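You operate a simulated robot arm through the tools that you are given. There is no shell and no other tool. Be economical: measure what you need, move in short steps, check, and stop when the job is done.

You run a simulated two-armed robot. Do the job below in one go: nothing can be reset, and whatever is moved stays where it is left.

TASK
Take the 12 mm plug from the white bench and put it on the test card. Take the yellow pad on the white bench and put it away on the teal table. Take the orange sensor and leave it on the grey bench. Put the purple roll on the lower shelf of the red rack. Put three of the probes from the brown-topped red bench in the white tray behind the valves. Any order will do. Set down upright: orange sensor, probe.

Only the result counts: the job must be done as asked and must still hold three seconds after the hand-in. Knocking over, shifting, dropping, spilling or breaking anything else fails it.

THE ROBOT
Two 7-joint arms with two-finger grippers on one trunk, on a base that drives. Base frame: it is fixed to the floor where the robot stands at the start and does not move with it; the origin is under the middle of the robot, x ahead of it, y to its left, z up; the surface under the hand at the start is at about z = 0.76. Readings come in m, rad, newtons and seconds.
The left shoulder is at the start at [0.06, 0.123, 0.945], the right one opposite. With the tool pointing down near the work surface each hand reaches from about 0.34 to 0.8 m from the robot's upright axis, wherever it stands, measured 20 degrees to its own side. Places, roughly: grey bench [1.1, -1.4, 0.8]; lower shelf of the red rack [0.9, 3.1, 1.1]; orange sensor (5x5x6 cm) [0.8, 2.1, 0.9]; plug [0.75, 0.25, 0.75]; probe [1, 2.5, 0.75]; purple roll (7x7x4 cm) [1, 2.3, 0.9]; teal table [-7.7, 6.2, 0.8]; test card [0.75, 0, 0.75]; white tray behind the valves (83x16 cm) [-0.76, 1.08, 0.5]; yellow pad (7x10x4 cm) [0.6, 0.7, 0.8]. Payload 1.47 kg a hand.
The TCP of each hand is the grasp point between the finger pads, 0.016 m short of the fingertips. In the tool frame z runs along the fingers and y along their closing line. Largest opening 0.087 m; the body of the gripper starts 0.055 m behind the TCP.
Orientation is that of the tool frame in the base frame, as [roll, pitch, yaw] about the fixed x, y, z axes, in that order (R = Rz(yaw) Ry(pitch) Rx(roll)). With the fingers straight down and closing along the base's y, the tool's x points along the base's -x, its y along +y and its z along -z.

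THE INTERFACE
- The arms move only by the tool servo_tool. It takes "left_increments", "right_increments" or both (then of equal length, played together; a hand with none holds still); each is a list of rows, each an object of numbers (a shift or turn left out is 0, a gripper value left out holds the last): "grip": the finger opening in m, from 0 to 0.087; "tx", "ty", "tz": the shift along the tool's x, y, z in units of 40 mm (1.0 is 40 mm); "ax", "ay", "az": the turn, a rotation vector about the tool's x, y, z in units of 4 degrees (1.0 is 4 degrees). In form: [{"grip": .., "tx": .., "ty": .., "tz": .., "ax": .., "ay": .., "az": ..}, ...]. A call has 1 to 10 rows; each row shifts and turns the commanded pose from where the row before left it, along the tool's axes as they then stand. A call with a number of a shift or a turn outside -1 to 1 is refused whole. A row lasts 0.2 s, in which the tool goes at most 0.05 m and 0.15 rad; a call with a longer step from one row to the next is refused whole, and so is a gripper value outside its range. Where a pose cannot be reached the arm comes as near as it can. A force on the tool above 40 N (or 10 N above the force at the start of the call, whichever is more), or a blocked arm, ends the call early, and 0.2 s more pass. Each finger travels about 0.153 m/s and halts on what it meets, pressing with about 28 N; the grip force reading is that of the motor and also rises with nothing between the fingers. The clock runs only during rows and for 0.2 s after the last one: add rows that do not move to give the fingers time. It gives the time, the measured TCP pose, the force on the tool (base axes), the opening and the grip force at its end, in the units of the frame above (readings bear some noise), with the torque about the TCP (base axes, N m) and any sound that the robot's microphone picked up.
- Cameras (640 x 400 px; columns grow to the right, rows downward): "scene" is now at [0.0766, 0.04, 1.498]; the picture's right is [0.50, -0.87, 0.00], its down [-0.66, -0.38, -0.64] and it looks along [0.56, 0.32, -0.77] (base axes); focal length 255 px, centre (320, 200). "left" rides on the left gripper at [0.073, -0.012, -0.09] in its tool frame; the picture's right is [0.16, 0.99, 0.00], its down [-0.72, 0.12, -0.68] and it looks along [-0.67, 0.11, 0.73] (tool axes); focal length 247 px, centre (320, 200). "right" rides on the right gripper at [0.073, 0.012, -0.09] in its tool frame; the picture's right is [-0.16, 0.99, 0.00], its down [-0.72, -0.12, -0.68] and it looks along [-0.67, -0.11, 0.73] (tool axes); focal length 247 px, centre (320, 200). There is no depth. A picture from a camera that has moved, and an enlarged one, comes with that camera's place and axes in the base frame and with its lens.
- grab_frame(camera): a new picture of that camera. The clock stands still meanwhile.
- slide_trunk(by): slides the trunk up (or, below 0, down) by that many m; the arms and the scene camera ride with it, the base frame stays. It gives what a move gives, with no picture.
- roll_base(legs): drives the robot by 1 to 6 legs, each [ahead, left, turn to the left] in m, m and rad, along the robot's own axes; the way and the turn of a leg run together, so that a leg with both is an arc; at most 1.5 m and 3.142 rad a leg. The arms and the cameras ride along, it lands a little off, and it stops where it bumps. It gives what a move gives.
- aim_head(pan, tilt): turns the head with the scene camera to pan (to the left, within 2.094 rad either way) and tilt (down, from -0.506 to 1.204), counted from straight ahead of the robot. It gives what a move gives.
- inspect(camera, box): a new picture of the part [left, top, right, bottom] of that camera's present view, enlarged. The clock stands still meanwhile.
- hand_in(): hands the job in; it is judged then, once.

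Go step by step. Nothing tells you exact positions but the pictures and the camera data: compare them with the known pose of the tool, close in by small moves and look again before you grip or let go. The budget is 207 turns and 202 pictures, counting those below and the enlarged ones. Unless the task says otherwise, let go and move clear before handing in.

The tools are called after "Request:" as a command line: name --argument value ..., lists and objects as JSON in quotes. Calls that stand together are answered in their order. servo_tool: Moves the arms, as the interface text tells. Its arguments: {"type":"object","properties":{"left_increments":{"type":"array"},"right_increments":{"type":"array"}},"required":[]} The other tools are called the same way: slide_trunk (by) slides the trunk up or down; roll_base (legs) drives the base; aim_head (pan, tilt) turns the head that bears the scene camera; grab_frame (camera) takes a picture; inspect (camera, box) takes an enlarged picture of a part of a camera's view; hand_in () hands the job in.

At the start:

```text
time: 0.0
left_eef_pos: [0.4067, 0.4887, 1.0782]
left_tool_rot: [3.141, 0.0, 3.141]
left_wrist_force: [0.2, -0.2, 0.2]
left_wrist_torque: [-0.01, 0.01, -0.02]
left_gripper_width: 0.0871
left_grasp_force: 0.1
right_eef_pos: [0.5376, 0.0317, 1.0626]
right_tool_rot: [3.14, 0.001, -3.141]
right_wrist_force: [-0.5, -0.1, -0.4]
right_wrist_torque: [-0.01, 0.01, 0.01]
right_gripper_width: 0.0868
right_grasp_force: 0.1
trunk travel left (down, up): [-0.1, 0.13]
robot x, y, heading: [-0.0026, 0.005, -0.003]
head pan, tilt: [0.524, 0.873]
```

scene: 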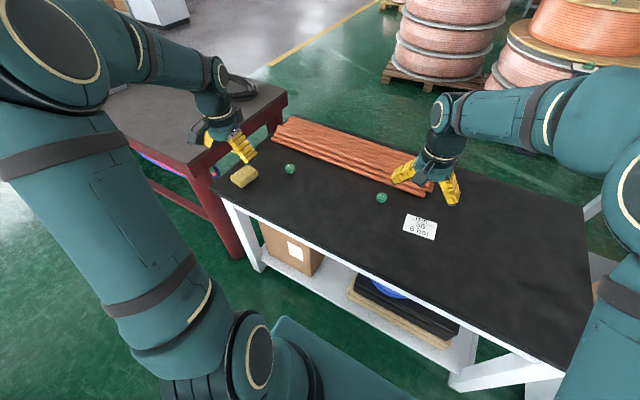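
right: 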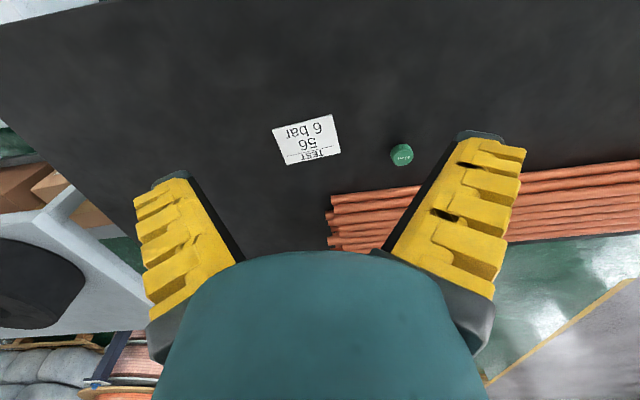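
left: 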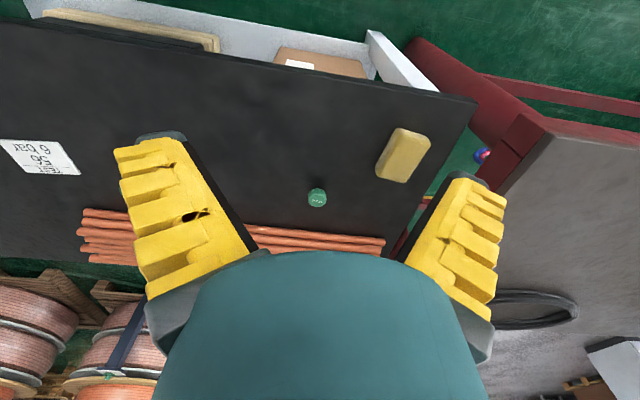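

I see the white bench with two green plugs, the test card, the yellow pad and copper pipes. I'll read the labels on the plugs first.

Request:
inspect --camera "right" --box '[370, 130, 434, 170]'

Request:
inspect --camera "left" --box '[286, 177, 350, 217]'

Request:
inspect --camera "scene" --box '[220, 110, 460, 260]'

```text
10.00 times, centred on (402, 150) of right
camera zoom: at [0.4664, 0.0421, 1.1523], right [0.16, 0.99, 0.0], down [0.72, -0.12, 0.68], along [0.67, -0.11, -0.73], focal length 2470 px, centre (-500, 700)
```

zoom: 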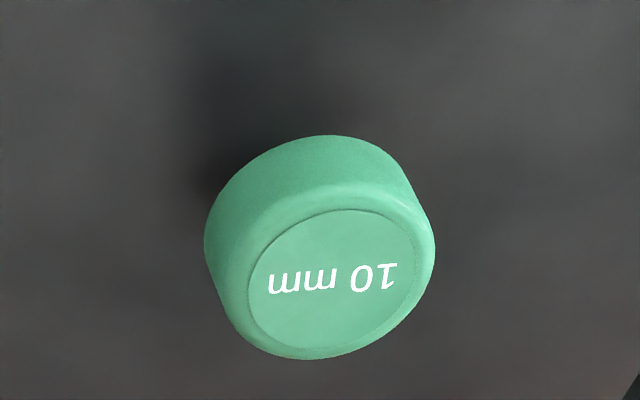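

```text
10.00 times, centred on (318, 197) of left
camera zoom: at [0.3327, 0.4771, 1.1686], right [-0.16, 0.99, 0.0], down [0.72, 0.12, 0.68], along [0.67, 0.11, -0.73], focal length 2470 px, centre (340, 230)
```

zoom: 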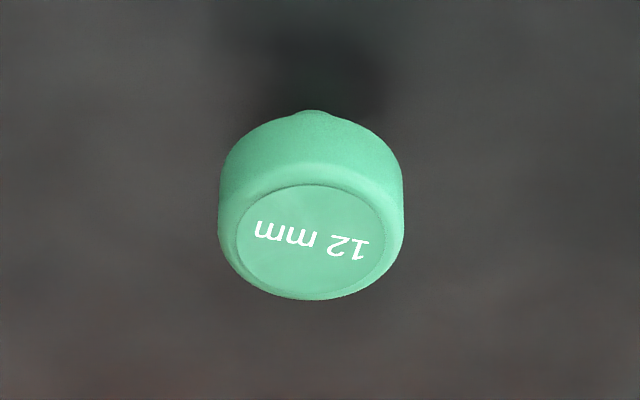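

```text
2.67 times, centred on (340, 185) of scene
camera zoom: at [0.0766, 0.04, 1.498], right [0.5, -0.87, 0.0], down [-0.66, -0.38, -0.64], along [0.56, 0.32, -0.77], focal length 679 px, centre (267, 240)
```

zoom: 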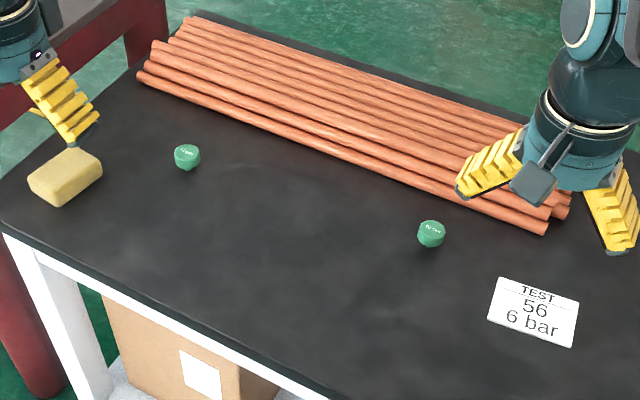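

The 12 mm plug is the one near (0.69, 0.53); the card is near (0.68, -0.02) and the pad near (0.55, 0.66). I'll look around before moving.

Request:
aim_head --pan 1.3 --tilt 0.45

Request:
grab_frame --camera "scene"

Request:
aim_head --pan 2.09 --tilt 0.45

Request:
grab_frame --camera "scene"

Request:
aim_head --pan -1.0 --tilt 0.45

Request:
grab_frame --camera "scene"

Request:
aim_head --pan 0.0 --tilt 1.0

Request:
grab_frame --camera "scene"

```text
time: 1.1
left_eef_pos: [0.405, 0.4879, 1.0794]
left_tool_rot: [3.141, 0.0, 3.141]
left_wrist_force: [0.1, 0.2, -0.7]
left_wrist_torque: [0.0, -0.01, -0.03]
left_gripper_width: 0.087
left_grasp_force: 0.1
right_eef_pos: [0.5382, 0.0308, 1.0624]
right_tool_rot: [3.14, 0.0, 3.141]
right_wrist_force: [0.3, -0.2, 0.0]
right_wrist_torque: [0.05, -0.03, 0.01]
right_gripper_width: 0.0868
right_grasp_force: 0.1
trunk travel left (down, up): [-0.1, 0.13]
robot x, y, heading: [0.0027, -0.0031, 0.004]
head pan, tilt: [1.3, 0.45]
```

```text
195 pictures are left
camera scene: at [0.0345, 0.0901, 1.5341], right [0.96, -0.27, 0.0], down [-0.12, -0.42, -0.9], along [0.24, 0.87, -0.44], focal length 255 px, centre (320, 200)
```

scene: 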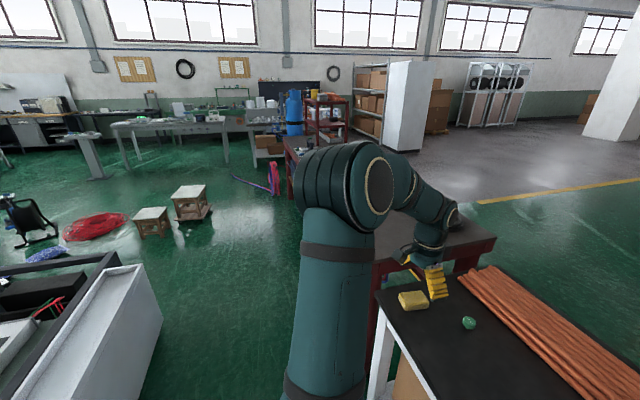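

```text
time: 2.2
left_eef_pos: [0.4049, 0.488, 1.0795]
left_tool_rot: [3.141, -0.001, -3.141]
left_wrist_force: [0.4, -0.2, -0.1]
left_wrist_torque: [0.01, 0.0, -0.02]
left_gripper_width: 0.0869
left_grasp_force: 0.1
right_eef_pos: [0.5379, 0.0316, 1.063]
right_tool_rot: [-3.141, -0.001, 3.14]
right_wrist_force: [0.8, 0.6, 0.0]
right_wrist_torque: [-0.02, 0.0, -0.01]
right_gripper_width: 0.087
right_grasp_force: 0.0
trunk travel left (down, up): [-0.1, 0.13]
robot x, y, heading: [-0.0035, 0.0015, -0.004]
head pan, tilt: [2.089, 0.45]
```

```text
194 pictures are left
camera scene: at [-0.0356, 0.0814, 1.5342], right [0.87, 0.49, 0.0], down [0.22, -0.38, -0.9], along [-0.45, 0.78, -0.44], focal length 255 px, centre (320, 200)
```

scene: 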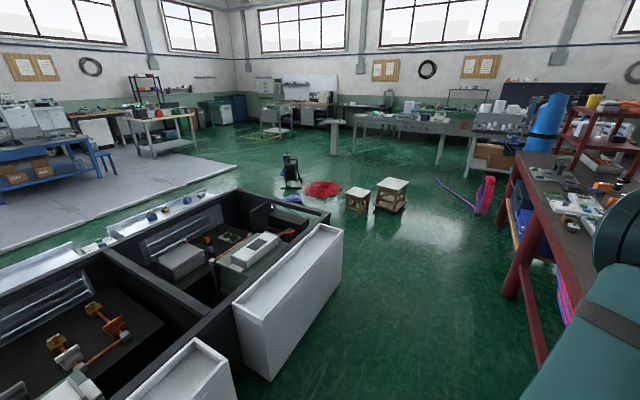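

```text
time: 4.9
left_eef_pos: [0.4052, 0.4894, 1.0807]
left_tool_rot: [3.141, 0.001, 3.141]
left_wrist_force: [0.0, 0.3, -0.4]
left_wrist_torque: [0.0, 0.01, -0.03]
left_gripper_width: 0.0869
left_grasp_force: 0.0
right_eef_pos: [0.5378, 0.0302, 1.0636]
right_tool_rot: [3.141, 0.0, 3.141]
right_wrist_force: [-0.2, 0.8, 0.7]
right_wrist_torque: [0.04, -0.02, -0.01]
right_gripper_width: 0.0867
right_grasp_force: 0.0
trunk travel left (down, up): [-0.1, 0.13]
robot x, y, heading: [-0.0028, -0.0006, 0.004]
head pan, tilt: [-1.0, 0.45]
```

```text
193 pictures are left
camera scene: at [0.0596, -0.0758, 1.5342], right [-0.84, -0.54, 0.0], down [-0.24, 0.37, -0.9], along [0.49, -0.76, -0.44], focal length 255 px, centre (320, 200)
```

scene: 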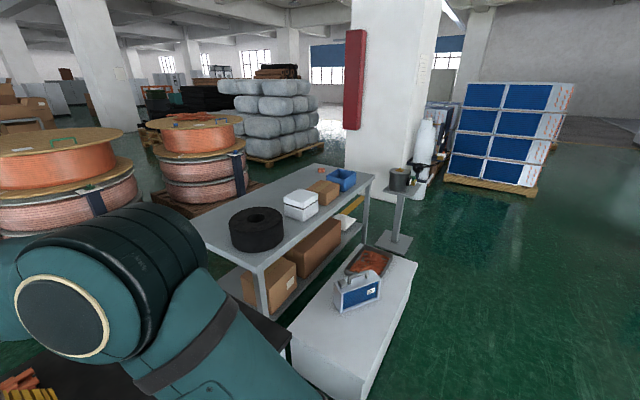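

```text
time: 6.2
left_eef_pos: [0.4052, 0.4893, 1.0799]
left_tool_rot: [3.141, -0.001, 3.141]
left_wrist_force: [-0.1, 0.4, 0.1]
left_wrist_torque: [0.01, 0.0, 0.0]
left_gripper_width: 0.0869
left_grasp_force: 0.1
right_eef_pos: [0.539, 0.0301, 1.0631]
right_tool_rot: [3.14, 0.001, 3.141]
right_wrist_force: [-0.3, 0.1, -0.5]
right_wrist_torque: [0.05, -0.01, 0.0]
right_gripper_width: 0.0871
right_grasp_force: 0.1
trunk travel left (down, up): [-0.1, 0.13]
robot x, y, heading: [-0.001, 0.0015, -0.003]
head pan, tilt: [0.0, 1.0]
```

```text
192 pictures are left
camera scene: at [0.0796, 0.0014, 1.4886], right [0.0, -1.0, 0.0], down [-0.84, 0.0, -0.54], along [0.54, 0.0, -0.84], focal length 255 px, centre (320, 200)
```

scene: 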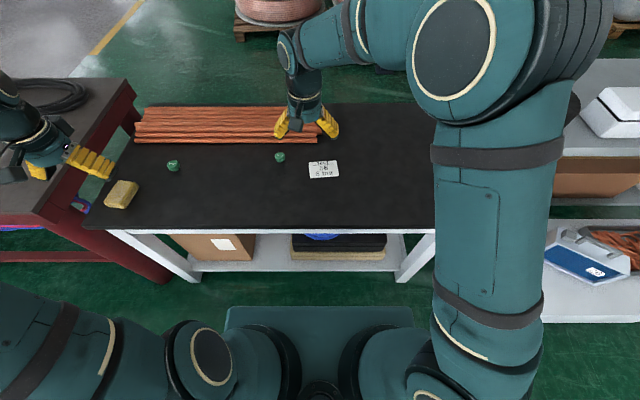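

The layout is clear: the red bench runs on from the white one at about x 0.48 and further left, and the tray station is behind. I'll shift left so that the left hand reaches the plug and the pad.

Request:
roll_base --legs '[[0, 0.3, 0]]'

Request:
grab_frame --camera "left"

```text
time: 9.5
left_eef_pos: [0.4069, 0.7958, 1.0794]
left_tool_rot: [-3.14, -0.001, 3.139]
left_wrist_force: [0.0, -0.1, 0.2]
left_wrist_torque: [0.0, 0.02, -0.01]
left_gripper_width: 0.0868
left_grasp_force: 0.1
right_eef_pos: [0.5375, 0.3382, 1.063]
right_tool_rot: [-3.141, 0.0, -3.142]
right_wrist_force: [-0.3, -0.3, 0.7]
right_wrist_torque: [-0.02, 0.02, -0.01]
right_gripper_width: 0.0872
right_grasp_force: 0.1
trunk travel left (down, up): [-0.1, 0.13]
robot x, y, heading: [-0.0022, 0.3098, -0.004]
head pan, tilt: [0.0, 1.0]
```

```text
191 pictures are left
camera left: at [0.3338, 0.7846, 1.1685], right [-0.16, 0.99, 0.0], down [0.72, 0.11, 0.68], along [0.67, 0.11, -0.73], focal length 247 px, centre (320, 200)
```

left: 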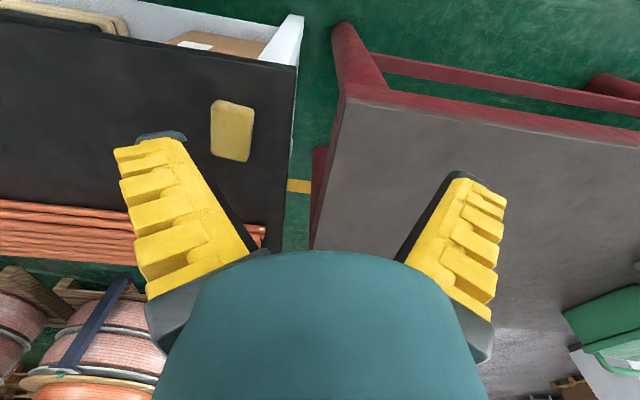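

The left hand goes over the plug while the right hand moves out of the way.

Request:
servo_tool --left_increments '[{"tx": -0.66, "ty": -0.66, "tz": 0.3}, {"tx": -0.66, "ty": -0.66, "tz": 0.3}, {"tx": -0.66, "ty": -0.66, "tz": 0.3}, {"tx": -0.66, "ty": -0.66, "tz": 0.3}, {"tx": -0.66, "ty": -0.66, "tz": 0.3}, {"tx": -0.66, "ty": -0.66, "tz": 0.3}, {"tx": -0.66, "ty": -0.66, "tz": 0.3}, {"tx": -0.66, "ty": -0.66, "tz": 0.3}, {"tx": -0.66, "ty": -0.66, "tz": 0.3}, {"tx": -0.66, "ty": -0.66, "tz": 0.3}]' --right_increments '[{"ty": -0.4}, {"ty": -0.4}, {"ty": -0.4}, {"ty": -0.4}, {"ty": -0.4}, {"ty": -0.4}, {"ty": -0.4}, {"ty": -0.4}, {}, {}]'

Request:
grab_frame --camera "left"

```text
time: 11.7
left_eef_pos: [0.6686, 0.531, 0.9564]
left_tool_rot: [3.141, 0.0, 3.14]
left_wrist_force: [-1.0, -0.3, -0.3]
left_wrist_torque: [-0.03, -0.02, 0.02]
left_gripper_width: 0.0869
left_grasp_force: 0.0
right_eef_pos: [0.5385, 0.2093, 1.0633]
right_tool_rot: [3.14, -0.001, 3.138]
right_wrist_force: [-0.2, -0.9, 0.7]
right_wrist_torque: [-0.01, -0.01, 0.01]
right_gripper_width: 0.0872
right_grasp_force: 0.1
trunk travel left (down, up): [-0.1, 0.13]
robot x, y, heading: [0.0004, 0.3074, 0.001]
head pan, tilt: [0.0, 1.0]
```

```text
190 pictures are left
camera left: at [0.5959, 0.5197, 1.0458], right [-0.16, 0.99, 0.0], down [0.72, 0.11, 0.68], along [0.67, 0.11, -0.73], focal length 247 px, centre (320, 200)
```

left: 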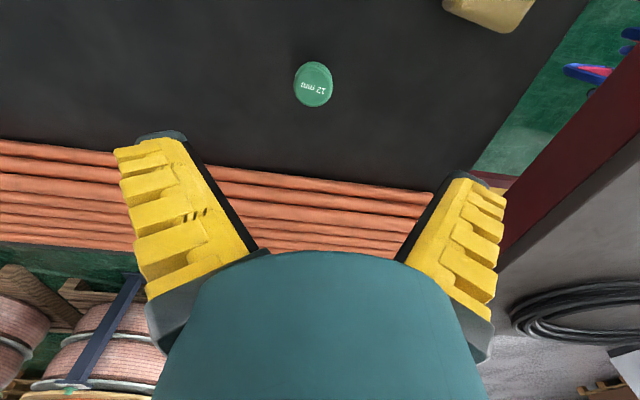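

The plug is at about (0.684, 0.529); I align and descend most of the way.

Request:
servo_tool --left_increments '[{"tx": -0.4, "ty": -0.04}, {"tz": 0.8}, {"tz": 0.8}, {"tz": 0.8}, {"tz": 0.7}, {"tz": 0.4}, {}]'

Request:
grab_frame --camera "left"

```text
time: 13.3
left_eef_pos: [0.6867, 0.5307, 0.8175]
left_tool_rot: [-3.141, -0.001, 3.14]
left_wrist_force: [-0.3, 0.1, -0.6]
left_wrist_torque: [-0.03, 0.0, 0.03]
left_gripper_width: 0.0872
left_grasp_force: 0.1
right_eef_pos: [0.5387, 0.2106, 1.0642]
right_tool_rot: [-3.141, 0.0, 3.14]
right_wrist_force: [-0.1, 0.0, 0.7]
right_wrist_torque: [0.01, -0.04, -0.05]
right_gripper_width: 0.0867
right_grasp_force: 0.0
trunk travel left (down, up): [-0.1, 0.13]
robot x, y, heading: [0.0033, 0.3071, -0.007]
head pan, tilt: [0.0, 1.0]
```

```text
189 pictures are left
camera left: at [0.6139, 0.5188, 0.9076], right [-0.16, 0.99, 0.0], down [0.72, 0.11, 0.68], along [0.67, 0.11, -0.73], focal length 247 px, centre (320, 200)
```

left: 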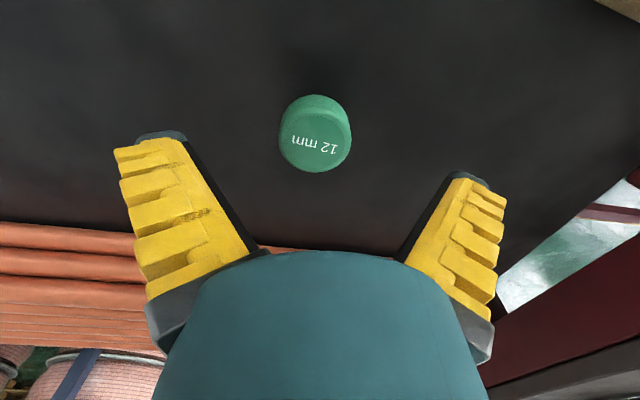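

Request:
servo_tool --left_increments '[{"tz": 0.5, "tx": -0.05}, {"tz": 0.5}, {}]'

Request:
grab_frame --camera "left"

Request:
grab_frame --camera "scene"

```text
time: 14.1
left_eef_pos: [0.6883, 0.5285, 0.7804]
left_tool_rot: [3.141, -0.001, 3.139]
left_wrist_force: [0.8, 0.4, 0.6]
left_wrist_torque: [-0.01, 0.02, 0.01]
left_gripper_width: 0.0871
left_grasp_force: 0.0
right_eef_pos: [0.5394, 0.2103, 1.0651]
right_tool_rot: [-3.142, 0.0, 3.14]
right_wrist_force: [-0.1, 0.0, 0.1]
right_wrist_torque: [0.01, -0.01, -0.01]
right_gripper_width: 0.0871
right_grasp_force: 0.1
trunk travel left (down, up): [-0.1, 0.13]
robot x, y, heading: [0.0005, 0.3113, 0.001]
head pan, tilt: [0.0, 1.0]
```

```text
188 pictures are left
camera left: at [0.616, 0.5176, 0.869], right [-0.16, 0.99, 0.0], down [0.72, 0.11, 0.68], along [0.67, 0.11, -0.73], focal length 247 px, centre (320, 200)
```

left: 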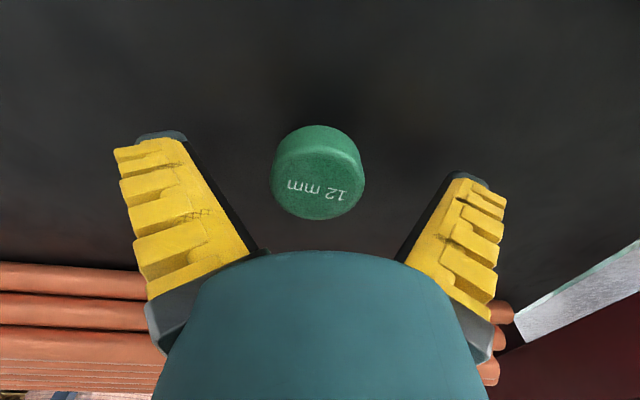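

```text
187 pictures are left
camera scene: at [0.0797, 0.3093, 1.4886], right [0.0, -1.0, 0.0], down [-0.84, 0.0, -0.54], along [0.54, 0.0, -0.84], focal length 255 px, centre (320, 200)
```

scene: 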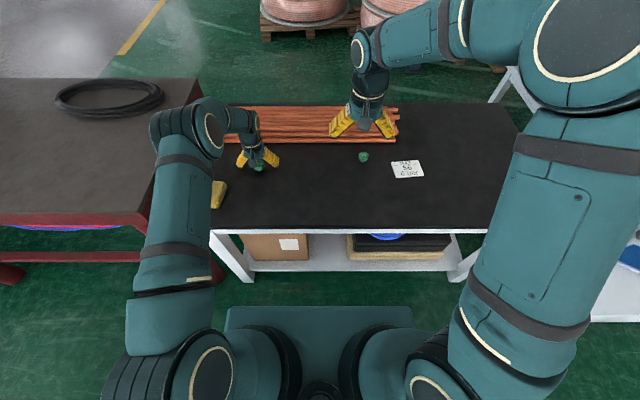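

Request:
servo_tool --left_increments '[{"tz": 0.15}, {"tz": 0.1}, {"grip": 0.02}, {}, {}]'

Request:
grab_frame --camera "left"

```text
time: 15.3
left_eef_pos: [0.6895, 0.5306, 0.7725]
left_tool_rot: [3.14, 0.01, 3.141]
left_wrist_force: [5.7, 6.6, 30.5]
left_wrist_torque: [0.17, 0.15, -0.01]
left_gripper_width: 0.0311
left_grasp_force: 27.6
right_eef_pos: [0.5372, 0.2106, 1.0661]
right_tool_rot: [-3.14, 0.001, 3.14]
right_wrist_force: [-0.6, -0.3, -0.2]
right_wrist_torque: [-0.01, 0.0, -0.02]
right_gripper_width: 0.087
right_grasp_force: 0.0
trunk travel left (down, up): [-0.1, 0.13]
robot x, y, heading: [-0.0022, 0.3079, -0.003]
head pan, tilt: [0.0, 1.0]
```

```text
186 pictures are left
camera left: at [0.6156, 0.5193, 0.8619], right [-0.16, 0.99, 0.0], down [0.72, 0.11, 0.69], along [0.68, 0.11, -0.73], focal length 247 px, centre (320, 200)
```

left: 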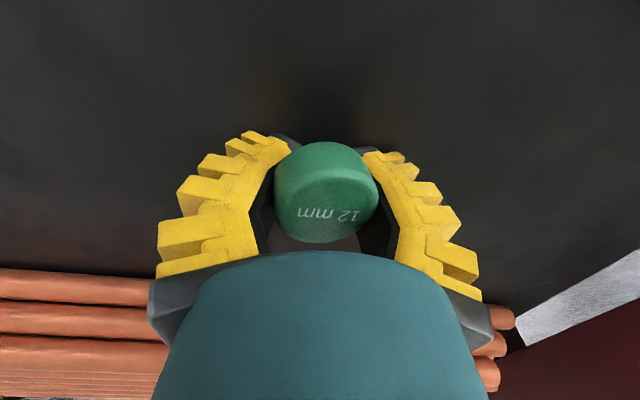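

Gripped at 31 mm, with the tips lightly pressed on the bench at about z = 0.757. Lift and drive back to the right.

Request:
servo_tool --left_increments '[{"tz": -0.5}, {"tz": -0.9}, {"tz": -0.9}, {"tz": -0.9}, {}]' --right_increments '[{"ty": -0.8}, {"ty": -0.8}, {"ty": -0.8}, {"ty": -0.8}, {"ty": -0.8}]'

Request:
roll_base --legs '[[0, -0.35, 0]]'

Request:
grab_frame --camera "left"

Request:
grab_frame --camera "scene"

```text
time: 16.5
left_eef_pos: [0.6897, 0.5307, 0.897]
left_tool_rot: [-3.141, 0.001, 3.139]
left_wrist_force: [0.6, 0.2, 0.5]
left_wrist_torque: [0.05, -0.04, -0.01]
left_gripper_width: 0.0228
left_grasp_force: 28.1
right_eef_pos: [0.5359, 0.0466, 1.066]
right_tool_rot: [-3.141, 0.001, 3.138]
right_wrist_force: [1.1, -0.3, -0.4]
right_wrist_torque: [0.03, 0.01, -0.01]
right_gripper_width: 0.0871
right_grasp_force: 0.1
trunk travel left (down, up): [-0.1, 0.13]
robot x, y, heading: [0.0031, 0.3049, 0.0]
head pan, tilt: [0.0, 1.0]
```

```text
time: 20.1
left_eef_pos: [0.6889, 0.1806, 0.8969]
left_tool_rot: [-3.141, 0.0, 3.136]
left_wrist_force: [-0.2, -0.5, -0.6]
left_wrist_torque: [-0.02, -0.02, 0.01]
left_gripper_width: 0.0256
left_grasp_force: 28.1
right_eef_pos: [0.5314, -0.3028, 1.0652]
right_tool_rot: [3.14, -0.001, 3.135]
right_wrist_force: [-0.5, -0.5, 0.7]
right_wrist_torque: [0.03, 0.02, 0.0]
right_gripper_width: 0.0872
right_grasp_force: 0.0
trunk travel left (down, up): [-0.1, 0.13]
robot x, y, heading: [-0.0013, -0.0372, -0.006]
head pan, tilt: [0.0, 1.0]
```

```text
185 pictures are left
camera left: at [0.6164, 0.169, 0.9858], right [-0.15, 0.99, 0.0], down [0.72, 0.11, 0.68], along [0.67, 0.1, -0.73], focal length 247 px, centre (320, 200)
```

left: 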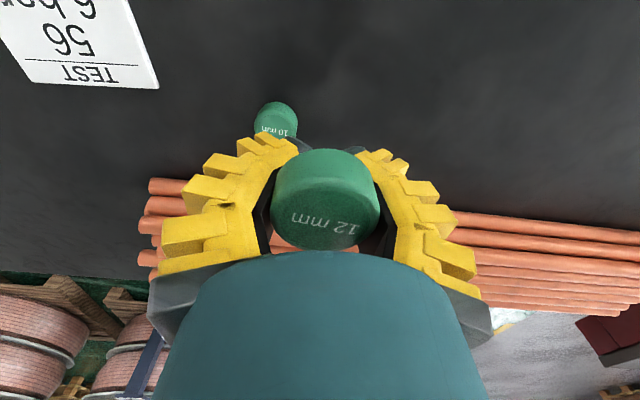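

```text
184 pictures are left
camera scene: at [0.0782, -0.0387, 1.4886], right [-0.01, -1.0, 0.0], down [-0.84, 0.01, -0.54], along [0.54, 0.0, -0.84], focal length 255 px, centre (320, 200)
```

scene: 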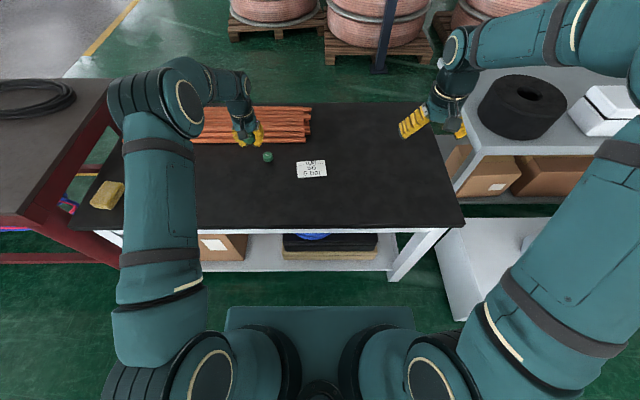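

Card centre is about (0.685, -0.006). Move the plug over it.

Request:
servo_tool --left_increments '[{"ty": -0.95}, {"ty": -0.95}, {"ty": -0.95}, {"ty": -0.95}, {"ty": -0.9}, {}, {}]'

Request:
grab_frame --camera "left"

Request:
inspect --camera "scene" --box '[230, 110, 390, 210]'

```text
time: 21.7
left_eef_pos: [0.6864, -0.0078, 0.8957]
left_tool_rot: [3.141, 0.001, 3.134]
left_wrist_force: [-0.2, 0.7, -0.9]
left_wrist_torque: [-0.02, 0.03, 0.0]
left_gripper_width: 0.0253
left_grasp_force: 28.1
right_eef_pos: [0.5322, -0.3032, 1.0661]
right_tool_rot: [-3.141, -0.001, 3.134]
right_wrist_force: [-0.2, -0.9, 0.4]
right_wrist_torque: [-0.04, 0.0, 0.07]
right_gripper_width: 0.0872
right_grasp_force: 0.0
trunk travel left (down, up): [-0.1, 0.13]
robot x, y, heading: [-0.0007, -0.0365, -0.012]
head pan, tilt: [0.0, 1.0]
```

```text
183 pictures are left
camera left: at [0.6124, -0.0181, 0.9848], right [-0.15, 0.99, 0.0], down [0.72, 0.11, 0.68], along [0.67, 0.1, -0.73], focal length 247 px, centre (320, 200)
```

left: 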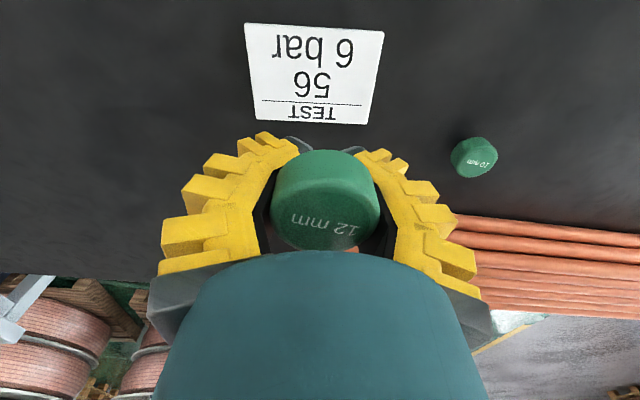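

```text
4.00 times, centred on (310, 160) of scene
camera zoom: at [0.0782, -0.0387, 1.4886], right [-0.01, -1.0, 0.0], down [-0.84, 0.01, -0.54], along [0.54, 0.0, -0.84], focal length 1019 px, centre (360, 360)
```

zoom: 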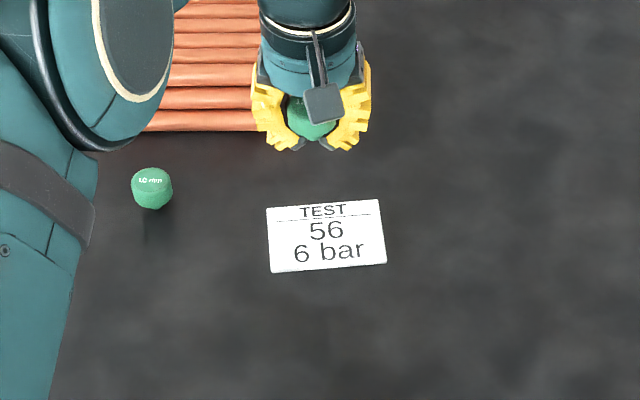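

Card centre averages (0.680, -0.012). Descend there.

Request:
servo_tool --left_increments '[{"tx": 0.15, "ty": -0.1}, {"tz": 0.8}, {"tz": 0.8}, {"tz": 0.8}, {"tz": 0.3}, {}]'

Request:
inspect --camera "scene" --box '[230, 110, 390, 210]'

Request:
grab_frame --camera "left"

```text
time: 23.1
left_eef_pos: [0.6825, -0.0094, 0.7871]
left_tool_rot: [3.142, 0.001, 3.136]
left_wrist_force: [-0.2, 0.0, 0.1]
left_wrist_torque: [0.0, -0.02, 0.0]
left_gripper_width: 0.0245
left_grasp_force: 28.4
right_eef_pos: [0.5314, -0.3026, 1.0659]
right_tool_rot: [-3.141, -0.001, 3.134]
right_wrist_force: [-0.7, 0.5, 1.2]
right_wrist_torque: [-0.03, -0.01, -0.03]
right_gripper_width: 0.087
right_grasp_force: 0.1
trunk travel left (down, up): [-0.1, 0.13]
robot x, y, heading: [-0.0012, -0.0432, -0.009]
head pan, tilt: [0.0, 1.0]
```

```text
4.00 times, centred on (310, 160) of scene
camera zoom: at [0.0783, -0.0385, 1.4886], right [-0.01, -1.0, 0.0], down [-0.84, 0.01, -0.54], along [0.54, 0.0, -0.84], focal length 1019 px, centre (360, 360)
```

zoom: 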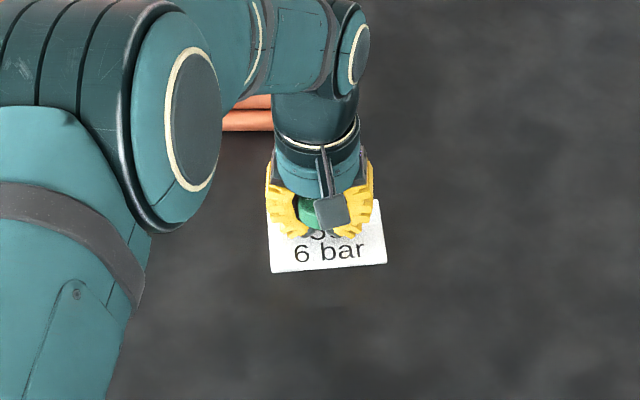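

```text
180 pictures are left
camera left: at [0.6098, -0.0208, 0.8763], right [-0.15, 0.99, 0.0], down [0.72, 0.11, 0.68], along [0.67, 0.1, -0.73], focal length 247 px, centre (320, 200)
```

left: 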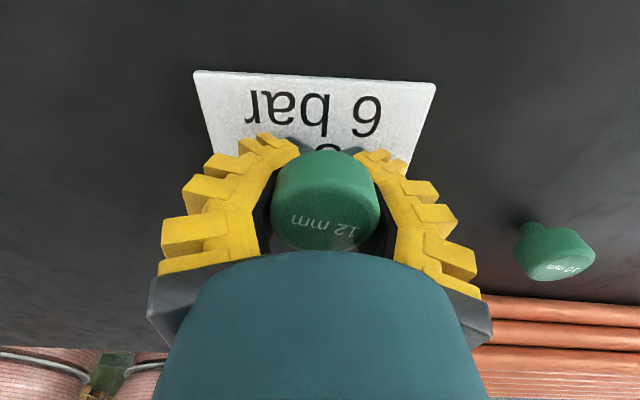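

Well centred over the card. Lower until contact.

Request:
servo_tool --left_increments '[{"tz": 0.15}, {"tz": 0.12}, {"tz": 0.08}, {}]'

Request:
grab_frame --camera "left"

```text
time: 24.1
left_eef_pos: [0.6825, -0.013, 0.7791]
left_tool_rot: [-3.141, 0.006, 3.134]
left_wrist_force: [-0.1, 4.1, 27.1]
left_wrist_torque: [0.06, 0.01, 0.01]
left_gripper_width: 0.0241
left_grasp_force: 27.9
right_eef_pos: [0.5316, -0.3033, 1.0673]
right_tool_rot: [-3.141, 0.001, 3.134]
right_wrist_force: [-0.1, -0.8, 0.3]
right_wrist_torque: [-0.02, 0.02, 0.01]
right_gripper_width: 0.087
right_grasp_force: 0.1
trunk travel left (down, up): [-0.1, 0.13]
robot x, y, heading: [-0.001, -0.0422, -0.004]
head pan, tilt: [0.0, 1.0]
```

```text
179 pictures are left
camera left: at [0.6089, -0.0223, 0.8669], right [-0.15, 0.99, 0.0], down [0.72, 0.11, 0.68], along [0.68, 0.1, -0.73], focal length 247 px, centre (320, 200)
```

left: 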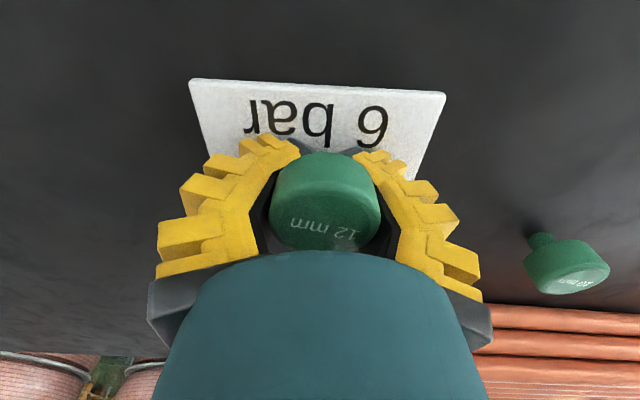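

Request:
servo_tool --left_increments '[{"tz": -0.15}, {"grip": 0.04}, {"grip": 0.06}, {"grip": 0.087}, {}, {"tz": -0.4}, {"tz": -0.6}, {"tz": -0.8}, {"tz": -0.8}, {}]'

Request:
grab_frame --camera "left"

Request:
inspect --camera "scene" --box '[230, 110, 390, 210]'

```text
time: 26.3
left_eef_pos: [0.682, -0.0109, 0.8857]
left_tool_rot: [-3.139, 0.0, 3.136]
left_wrist_force: [0.0, 0.6, -0.8]
left_wrist_torque: [0.02, -0.02, 0.01]
left_gripper_width: 0.087
left_grasp_force: 0.1
right_eef_pos: [0.5325, -0.3026, 1.0661]
right_tool_rot: [-3.141, 0.0, 3.134]
right_wrist_force: [0.4, -0.1, 0.2]
right_wrist_torque: [-0.01, 0.02, -0.04]
right_gripper_width: 0.0871
right_grasp_force: 0.0
trunk travel left (down, up): [-0.1, 0.13]
robot x, y, heading: [0.0014, -0.0377, -0.006]
head pan, tilt: [0.0, 1.0]
```

```text
178 pictures are left
camera left: at [0.6095, -0.0226, 0.9743], right [-0.15, 0.99, 0.0], down [0.72, 0.11, 0.68], along [0.67, 0.1, -0.73], focal length 247 px, centre (320, 200)
```

left: 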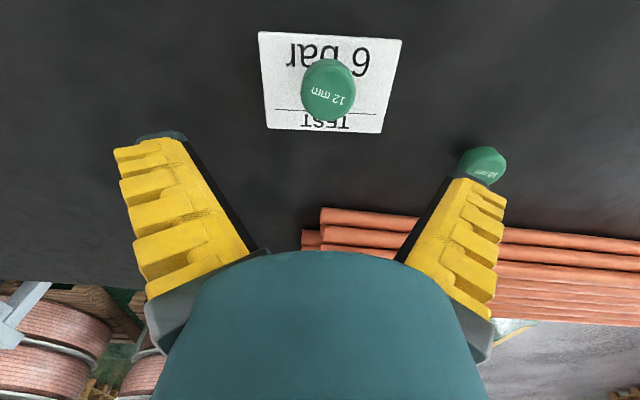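

```text
4.00 times, centred on (310, 160) of scene
camera zoom: at [0.0784, -0.0385, 1.4886], right [-0.01, -1.0, 0.0], down [-0.84, 0.01, -0.54], along [0.54, 0.0, -0.84], focal length 1019 px, centre (360, 360)
```

zoom: 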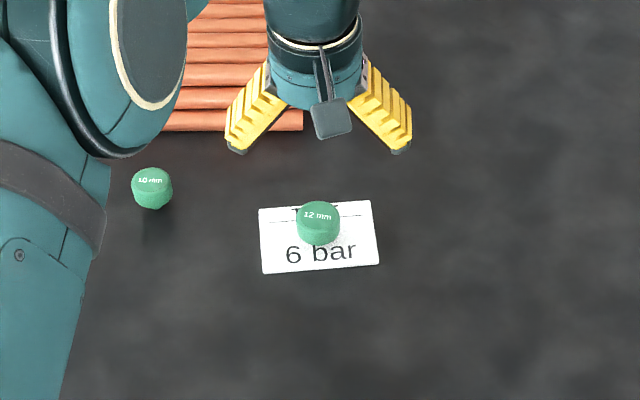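

The 12 mm plug stands on the card. Next: raise the left hand, retract it and drive over to the red bench.

Request:
servo_tool --left_increments '[{"tx": 0.58, "ty": 0.78, "tz": -0.5}, {"tx": 0.58, "ty": 0.78, "tz": -0.5}, {"tx": 0.58, "ty": 0.78, "tz": -0.5}, {"tx": 0.58, "ty": 0.78, "tz": -0.5}, {"tx": 0.58, "ty": 0.78, "tz": -0.5}, {"tx": 0.58, "ty": 0.78, "tz": -0.5}, {"tx": 0.58, "ty": 0.78, "tz": -0.5}, {"tx": 0.58, "ty": 0.78, "tz": -0.5}, {"tx": 0.58, "ty": 0.78, "tz": -0.5}, {"tx": 0.58, "ty": 0.78, "tz": -0.5}]'

Request:
roll_base --legs '[[-0.08, 0, 0.006], [0, 1.3, 0]]'

Request:
aim_head --pan 0.6 --tilt 0.6

Request:
grab_frame --camera "scene"

```text
time: 28.5
left_eef_pos: [0.4494, 0.3023, 1.0863]
left_tool_rot: [-3.141, -0.001, 3.134]
left_wrist_force: [-0.8, 0.2, 0.4]
left_wrist_torque: [0.0, 0.0, 0.02]
left_gripper_width: 0.0869
left_grasp_force: 0.0
right_eef_pos: [0.5325, -0.3022, 1.0653]
right_tool_rot: [-3.14, -0.001, 3.134]
right_wrist_force: [-0.4, 0.1, 0.6]
right_wrist_torque: [-0.04, 0.0, -0.02]
right_gripper_width: 0.087
right_grasp_force: 0.0
trunk travel left (down, up): [-0.1, 0.13]
robot x, y, heading: [-0.0014, -0.0442, -0.005]
head pan, tilt: [0.0, 1.0]
```

```text
time: 40.7
left_eef_pos: [0.3721, 1.598, 1.0851]
left_tool_rot: [-3.141, 0.0, 3.14]
left_wrist_force: [0.3, 0.3, -0.4]
left_wrist_torque: [-0.01, -0.02, 0.0]
left_gripper_width: 0.0868
left_grasp_force: 0.0
right_eef_pos: [0.4582, 0.9944, 1.0673]
right_tool_rot: [-3.141, 0.0, 3.138]
right_wrist_force: [-0.3, -0.1, 0.5]
right_wrist_torque: [-0.04, 0.0, -0.04]
right_gripper_width: 0.0871
right_grasp_force: 0.0
trunk travel left (down, up): [-0.1, 0.13]
robot x, y, heading: [-0.0782, 1.2545, -0.004]
head pan, tilt: [0.0, 1.0]
```

```text
time: 41.7
left_eef_pos: [0.3732, 1.5983, 1.0868]
left_tool_rot: [3.141, -0.001, 3.139]
left_wrist_force: [-0.3, 1.3, -0.6]
left_wrist_torque: [0.0, 0.02, -0.03]
left_gripper_width: 0.0869
left_grasp_force: 0.1
right_eef_pos: [0.4572, 0.9946, 1.066]
right_tool_rot: [-3.14, -0.002, 3.137]
right_wrist_force: [0.7, 0.3, 0.4]
right_wrist_torque: [-0.01, -0.02, -0.01]
right_gripper_width: 0.0872
right_grasp_force: 0.0
trunk travel left (down, up): [-0.1, 0.13]
robot x, y, heading: [-0.0754, 1.2593, -0.005]
head pan, tilt: [0.6, 0.6]
```

```text
176 pictures are left
camera scene: at [0.0051, 1.3061, 1.5206], right [0.56, -0.83, 0.0], down [-0.47, -0.32, -0.82], along [0.68, 0.46, -0.57], focal length 255 px, centre (320, 200)
```

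scene: 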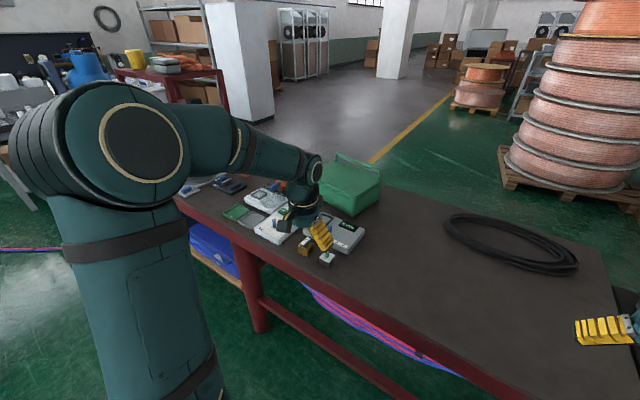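

Request:
roll_base --legs '[[0, 0.55, 0]]'

Request:
aim_head --pan 0.15 --tilt 0.8

Request:
grab_frame --camera "scene"

Request:
grab_frame --camera "left"

```text
time: 47.0
left_eef_pos: [0.3813, 2.1441, 1.0865]
left_tool_rot: [-3.141, 0.0, 3.127]
left_wrist_force: [-0.3, 0.7, 0.9]
left_wrist_torque: [0.0, 0.02, 0.01]
left_gripper_width: 0.0873
left_grasp_force: 0.1
right_eef_pos: [0.4592, 1.5386, 1.0659]
right_tool_rot: [3.139, 0.0, 3.126]
right_wrist_force: [0.2, 0.6, 0.1]
right_wrist_torque: [0.02, -0.03, -0.01]
right_gripper_width: 0.0871
right_grasp_force: 0.1
trunk travel left (down, up): [-0.1, 0.13]
robot x, y, heading: [-0.0724, 1.8072, -0.019]
head pan, tilt: [0.6, 0.6]
```

```text
time: 47.9
left_eef_pos: [0.3823, 2.1428, 1.087]
left_tool_rot: [3.141, 0.001, 3.126]
left_wrist_force: [-0.3, -0.6, -0.6]
left_wrist_torque: [0.01, -0.01, -0.02]
left_gripper_width: 0.0871
left_grasp_force: 0.1
right_eef_pos: [0.4592, 1.5388, 1.0647]
right_tool_rot: [3.141, 0.0, 3.125]
right_wrist_force: [0.5, 0.0, -0.3]
right_wrist_torque: [0.04, 0.01, -0.01]
right_gripper_width: 0.087
right_grasp_force: 0.0
trunk travel left (down, up): [-0.1, 0.13]
robot x, y, heading: [-0.0741, 1.8043, -0.016]
head pan, tilt: [0.15, 0.799]
```

```text
175 pictures are left
camera scene: at [0.0174, 1.8182, 1.5038], right [0.13, -0.99, 0.0], down [-0.71, -0.1, -0.7], along [0.69, 0.09, -0.72], focal length 255 px, centre (320, 200)
```

scene: 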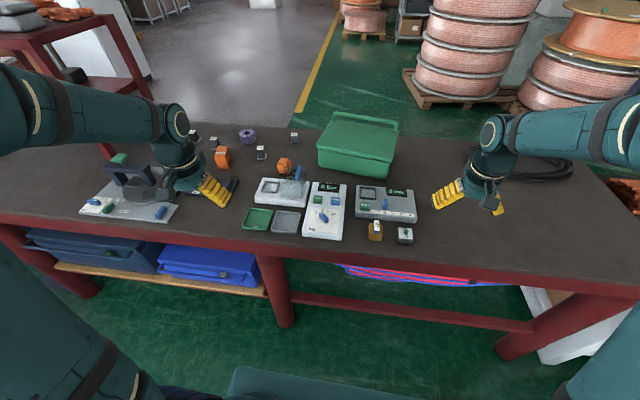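

```text
174 pictures are left
camera left: at [0.309, 2.1327, 1.1751], right [-0.14, 0.99, 0.0], down [0.73, 0.1, 0.68], along [0.67, 0.1, -0.73], focal length 247 px, centre (320, 200)
```

left: 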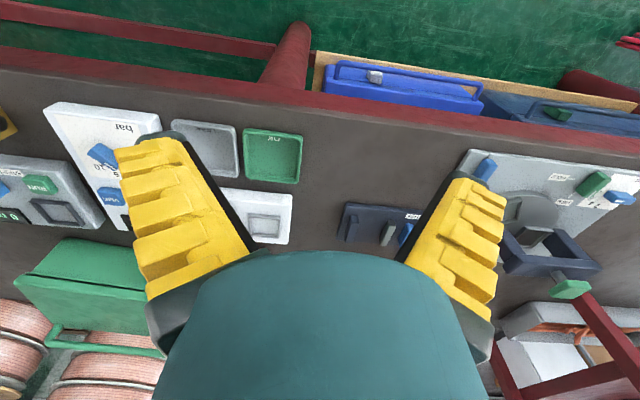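

Request:
inspect --camera "scene" --box '[170, 110, 330, 210]'

Request:
inspect --camera "scene" --box '[280, 150, 440, 250]'

Request:
inspect --camera "scene" --box '[60, 130, 220, 230]'

```text
4.00 times, centred on (250, 160) of scene
camera zoom: at [0.0174, 1.8182, 1.5038], right [0.13, -0.99, 0.0], down [-0.71, -0.1, -0.7], along [0.69, 0.09, -0.72], focal length 1019 px, centre (600, 360)
```

zoom: 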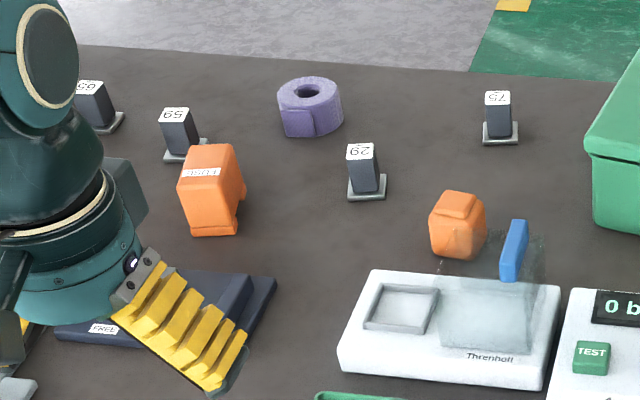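

```text
4.00 times, centred on (360, 200) of scene
camera zoom: at [0.0174, 1.8182, 1.5038], right [0.13, -0.99, 0.0], down [-0.71, -0.1, -0.7], along [0.69, 0.09, -0.72], focal length 1019 px, centre (160, 200)
```

zoom: 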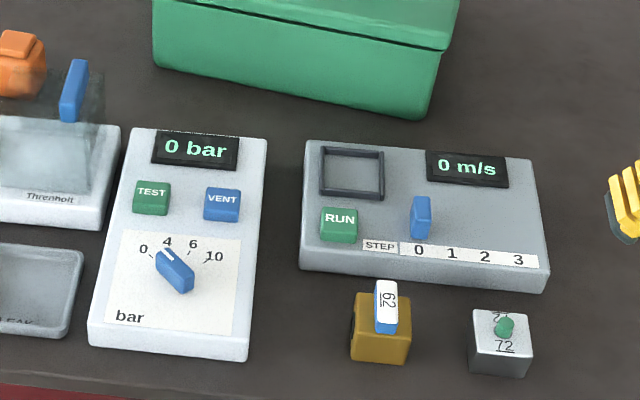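

```text
4.00 times, centred on (140, 180) of scene
camera zoom: at [0.0174, 1.8182, 1.5038], right [0.13, -0.99, 0.0], down [-0.71, -0.1, -0.7], along [0.69, 0.09, -0.72], focal length 1019 px, centre (1040, 280)
```

zoom: 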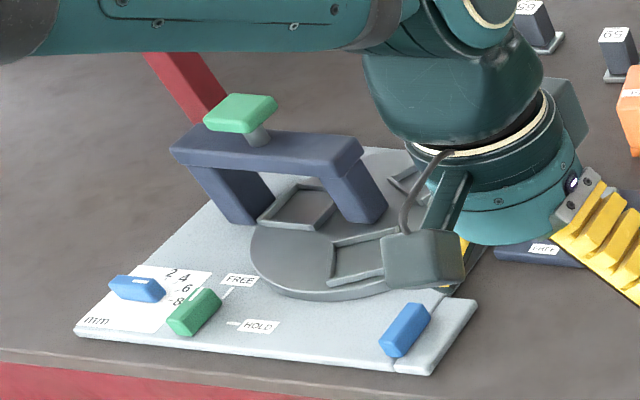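

The probes (dark blocks 65, 59, 29, 75), the purple roll and two orange items stand toward the back of the red bench. I'll look at the left side and rack to decide from which side to work.

Request:
aim_head --pan 1.0 --tilt 0.4

Request:
grab_frame --camera "scene"

Request:
aim_head --pan 1.7 --tilt 0.5

Request:
grab_frame --camera "scene"

Request:
aim_head --pan -0.3 --tilt 0.3

Request:
grab_frame --camera "scene"

```text
time: 49.1
left_eef_pos: [0.382, 2.1428, 1.0862]
left_tool_rot: [3.141, 0.001, 3.125]
left_wrist_force: [-0.6, 0.4, 0.5]
left_wrist_torque: [0.0, 0.05, 0.02]
left_gripper_width: 0.0868
left_grasp_force: 0.2
right_eef_pos: [0.4585, 1.5378, 1.0642]
right_tool_rot: [3.14, -0.001, 3.125]
right_wrist_force: [-0.6, 0.3, 0.4]
right_wrist_torque: [-0.01, -0.03, 0.02]
right_gripper_width: 0.0871
right_grasp_force: 0.1
trunk travel left (down, up): [-0.1, 0.13]
robot x, y, heading: [-0.072, 1.8045, -0.016]
head pan, tilt: [1.0, 0.4]
```

```text
170 pictures are left
camera scene: at [-0.0112, 1.8845, 1.5388], right [0.83, -0.55, 0.0], down [-0.22, -0.32, -0.92], along [0.51, 0.77, -0.39], focal length 255 px, centre (320, 200)
```

scene: 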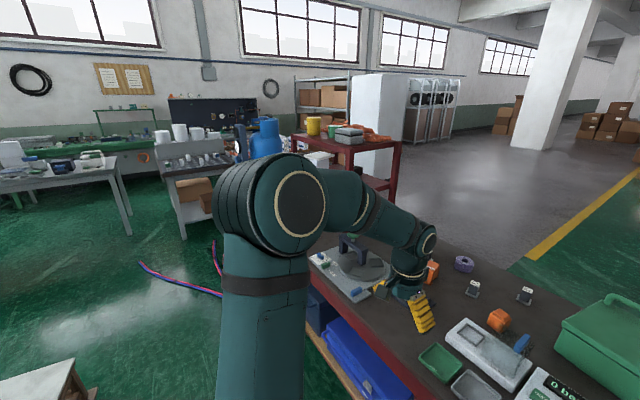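

```text
time: 50.2
left_eef_pos: [0.3817, 2.1434, 1.0856]
left_tool_rot: [3.141, 0.0, 3.125]
left_wrist_force: [0.1, -0.2, 0.2]
left_wrist_torque: [0.0, -0.03, 0.02]
left_gripper_width: 0.0872
left_grasp_force: 0.2
right_eef_pos: [0.459, 1.5385, 1.0649]
right_tool_rot: [3.142, -0.001, 3.126]
right_wrist_force: [-0.3, 0.9, -0.5]
right_wrist_torque: [0.03, -0.02, 0.02]
right_gripper_width: 0.0871
right_grasp_force: 0.1
trunk travel left (down, up): [-0.1, 0.13]
robot x, y, heading: [-0.0738, 1.8028, -0.011]
head pan, tilt: [1.7, 0.499]
```

```text
169 pictures are left
camera scene: at [-0.0727, 1.8978, 1.5297], right [0.99, 0.11, 0.0], down [0.05, -0.48, -0.88], along [-0.1, 0.87, -0.48], focal length 255 px, centre (320, 200)
```

scene: 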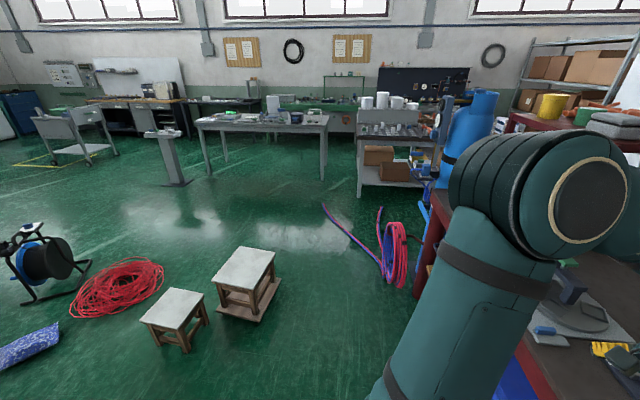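

```text
time: 52.1
left_eef_pos: [0.382, 2.1439, 1.086]
left_tool_rot: [3.141, -0.001, 3.125]
left_wrist_force: [0.1, -0.6, 0.5]
left_wrist_torque: [0.01, 0.01, 0.01]
left_gripper_width: 0.0871
left_grasp_force: 0.1
right_eef_pos: [0.4597, 1.5373, 1.0651]
right_tool_rot: [-3.141, -0.002, 3.126]
right_wrist_force: [0.1, -0.1, -0.1]
right_wrist_torque: [0.02, -0.03, 0.01]
right_gripper_width: 0.0867
right_grasp_force: 0.0
trunk travel left (down, up): [-0.1, 0.13]
robot x, y, heading: [-0.0726, 1.8067, -0.013]
head pan, tilt: [-0.3, 0.3]
```

```text
168 pictures are left
camera scene: at [0.0262, 1.7784, 1.5481], right [-0.31, -0.95, 0.0], down [-0.28, 0.09, -0.96], along [0.91, -0.3, -0.3], focal length 255 px, centre (320, 200)
```

scene: 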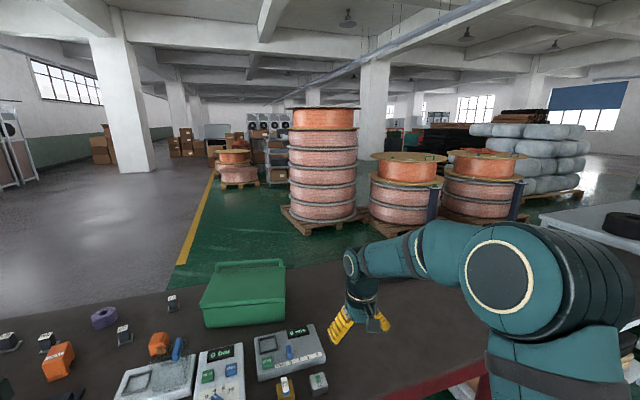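

The rack seems to stand at the left end of the bench. I'll go closer to the bench front and test how far the left arm reaches with a tilted tool.

Request:
aim_head --pan 0.0 --tilt 1.1

Request:
roll_base --legs '[[0, 0.25, 0.013], [0.15, 0, 0]]'

Request:
grab_frame --camera "scene"

Request:
grab_frame --camera "left"

```text
time: 53.2
left_eef_pos: [0.3818, 2.1448, 1.0857]
left_tool_rot: [3.139, 0.002, 3.126]
left_wrist_force: [0.2, -0.5, -0.1]
left_wrist_torque: [0.02, 0.0, -0.02]
left_gripper_width: 0.0872
left_grasp_force: 0.0
right_eef_pos: [0.4585, 1.5372, 1.0664]
right_tool_rot: [-3.141, 0.0, 3.127]
right_wrist_force: [0.1, 0.0, 0.6]
right_wrist_torque: [-0.04, 0.02, 0.01]
right_gripper_width: 0.0871
right_grasp_force: 0.1
trunk travel left (down, up): [-0.1, 0.13]
robot x, y, heading: [-0.0731, 1.8063, -0.021]
head pan, tilt: [0.0, 1.1]
```

```text
time: 57.0
left_eef_pos: [0.5306, 2.3997, 1.0851]
left_tool_rot: [-3.141, 0.0, 3.14]
left_wrist_force: [0.2, 0.1, 0.1]
left_wrist_torque: [-0.02, 0.08, 0.01]
left_gripper_width: 0.0869
left_grasp_force: 0.1
right_eef_pos: [0.6173, 1.795, 1.0651]
right_tool_rot: [3.141, -0.003, 3.14]
right_wrist_force: [0.2, 0.2, -0.1]
right_wrist_torque: [-0.01, 0.02, 0.0]
right_gripper_width: 0.0868
right_grasp_force: 0.0
trunk travel left (down, up): [-0.1, 0.13]
robot x, y, heading: [0.0807, 2.0573, -0.004]
head pan, tilt: [0.0, 1.1]
```

```text
167 pictures are left
camera scene: at [0.1554, 2.0563, 1.4819], right [0.0, -1.0, 0.0], down [-0.89, 0.0, -0.45], along [0.45, 0.0, -0.89], focal length 255 px, centre (320, 200)
```

scene: 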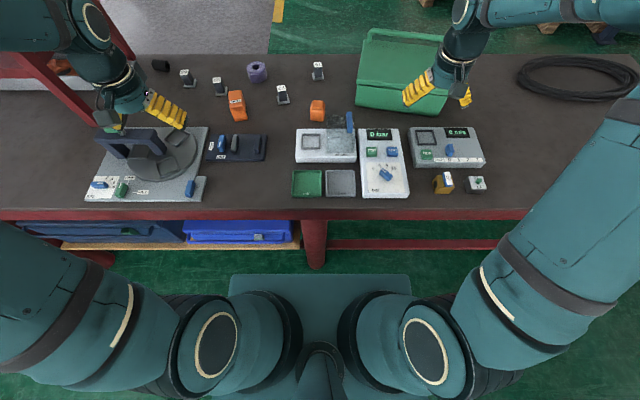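

```text
166 pictures are left
camera left: at [0.4584, 2.3874, 1.1747], right [-0.16, 0.99, 0.0], down [0.72, 0.12, 0.68], along [0.67, 0.11, -0.73], focal length 247 px, centre (320, 200)
```

left: 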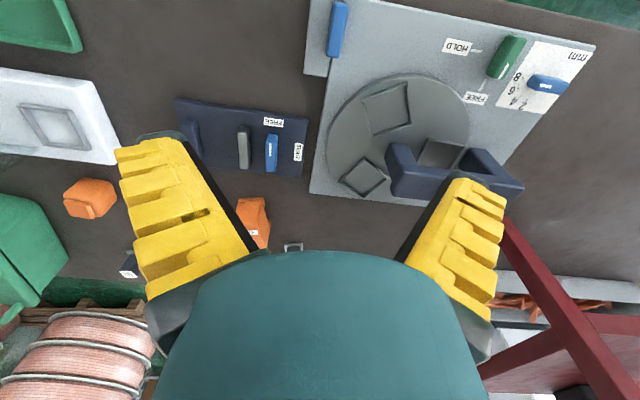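

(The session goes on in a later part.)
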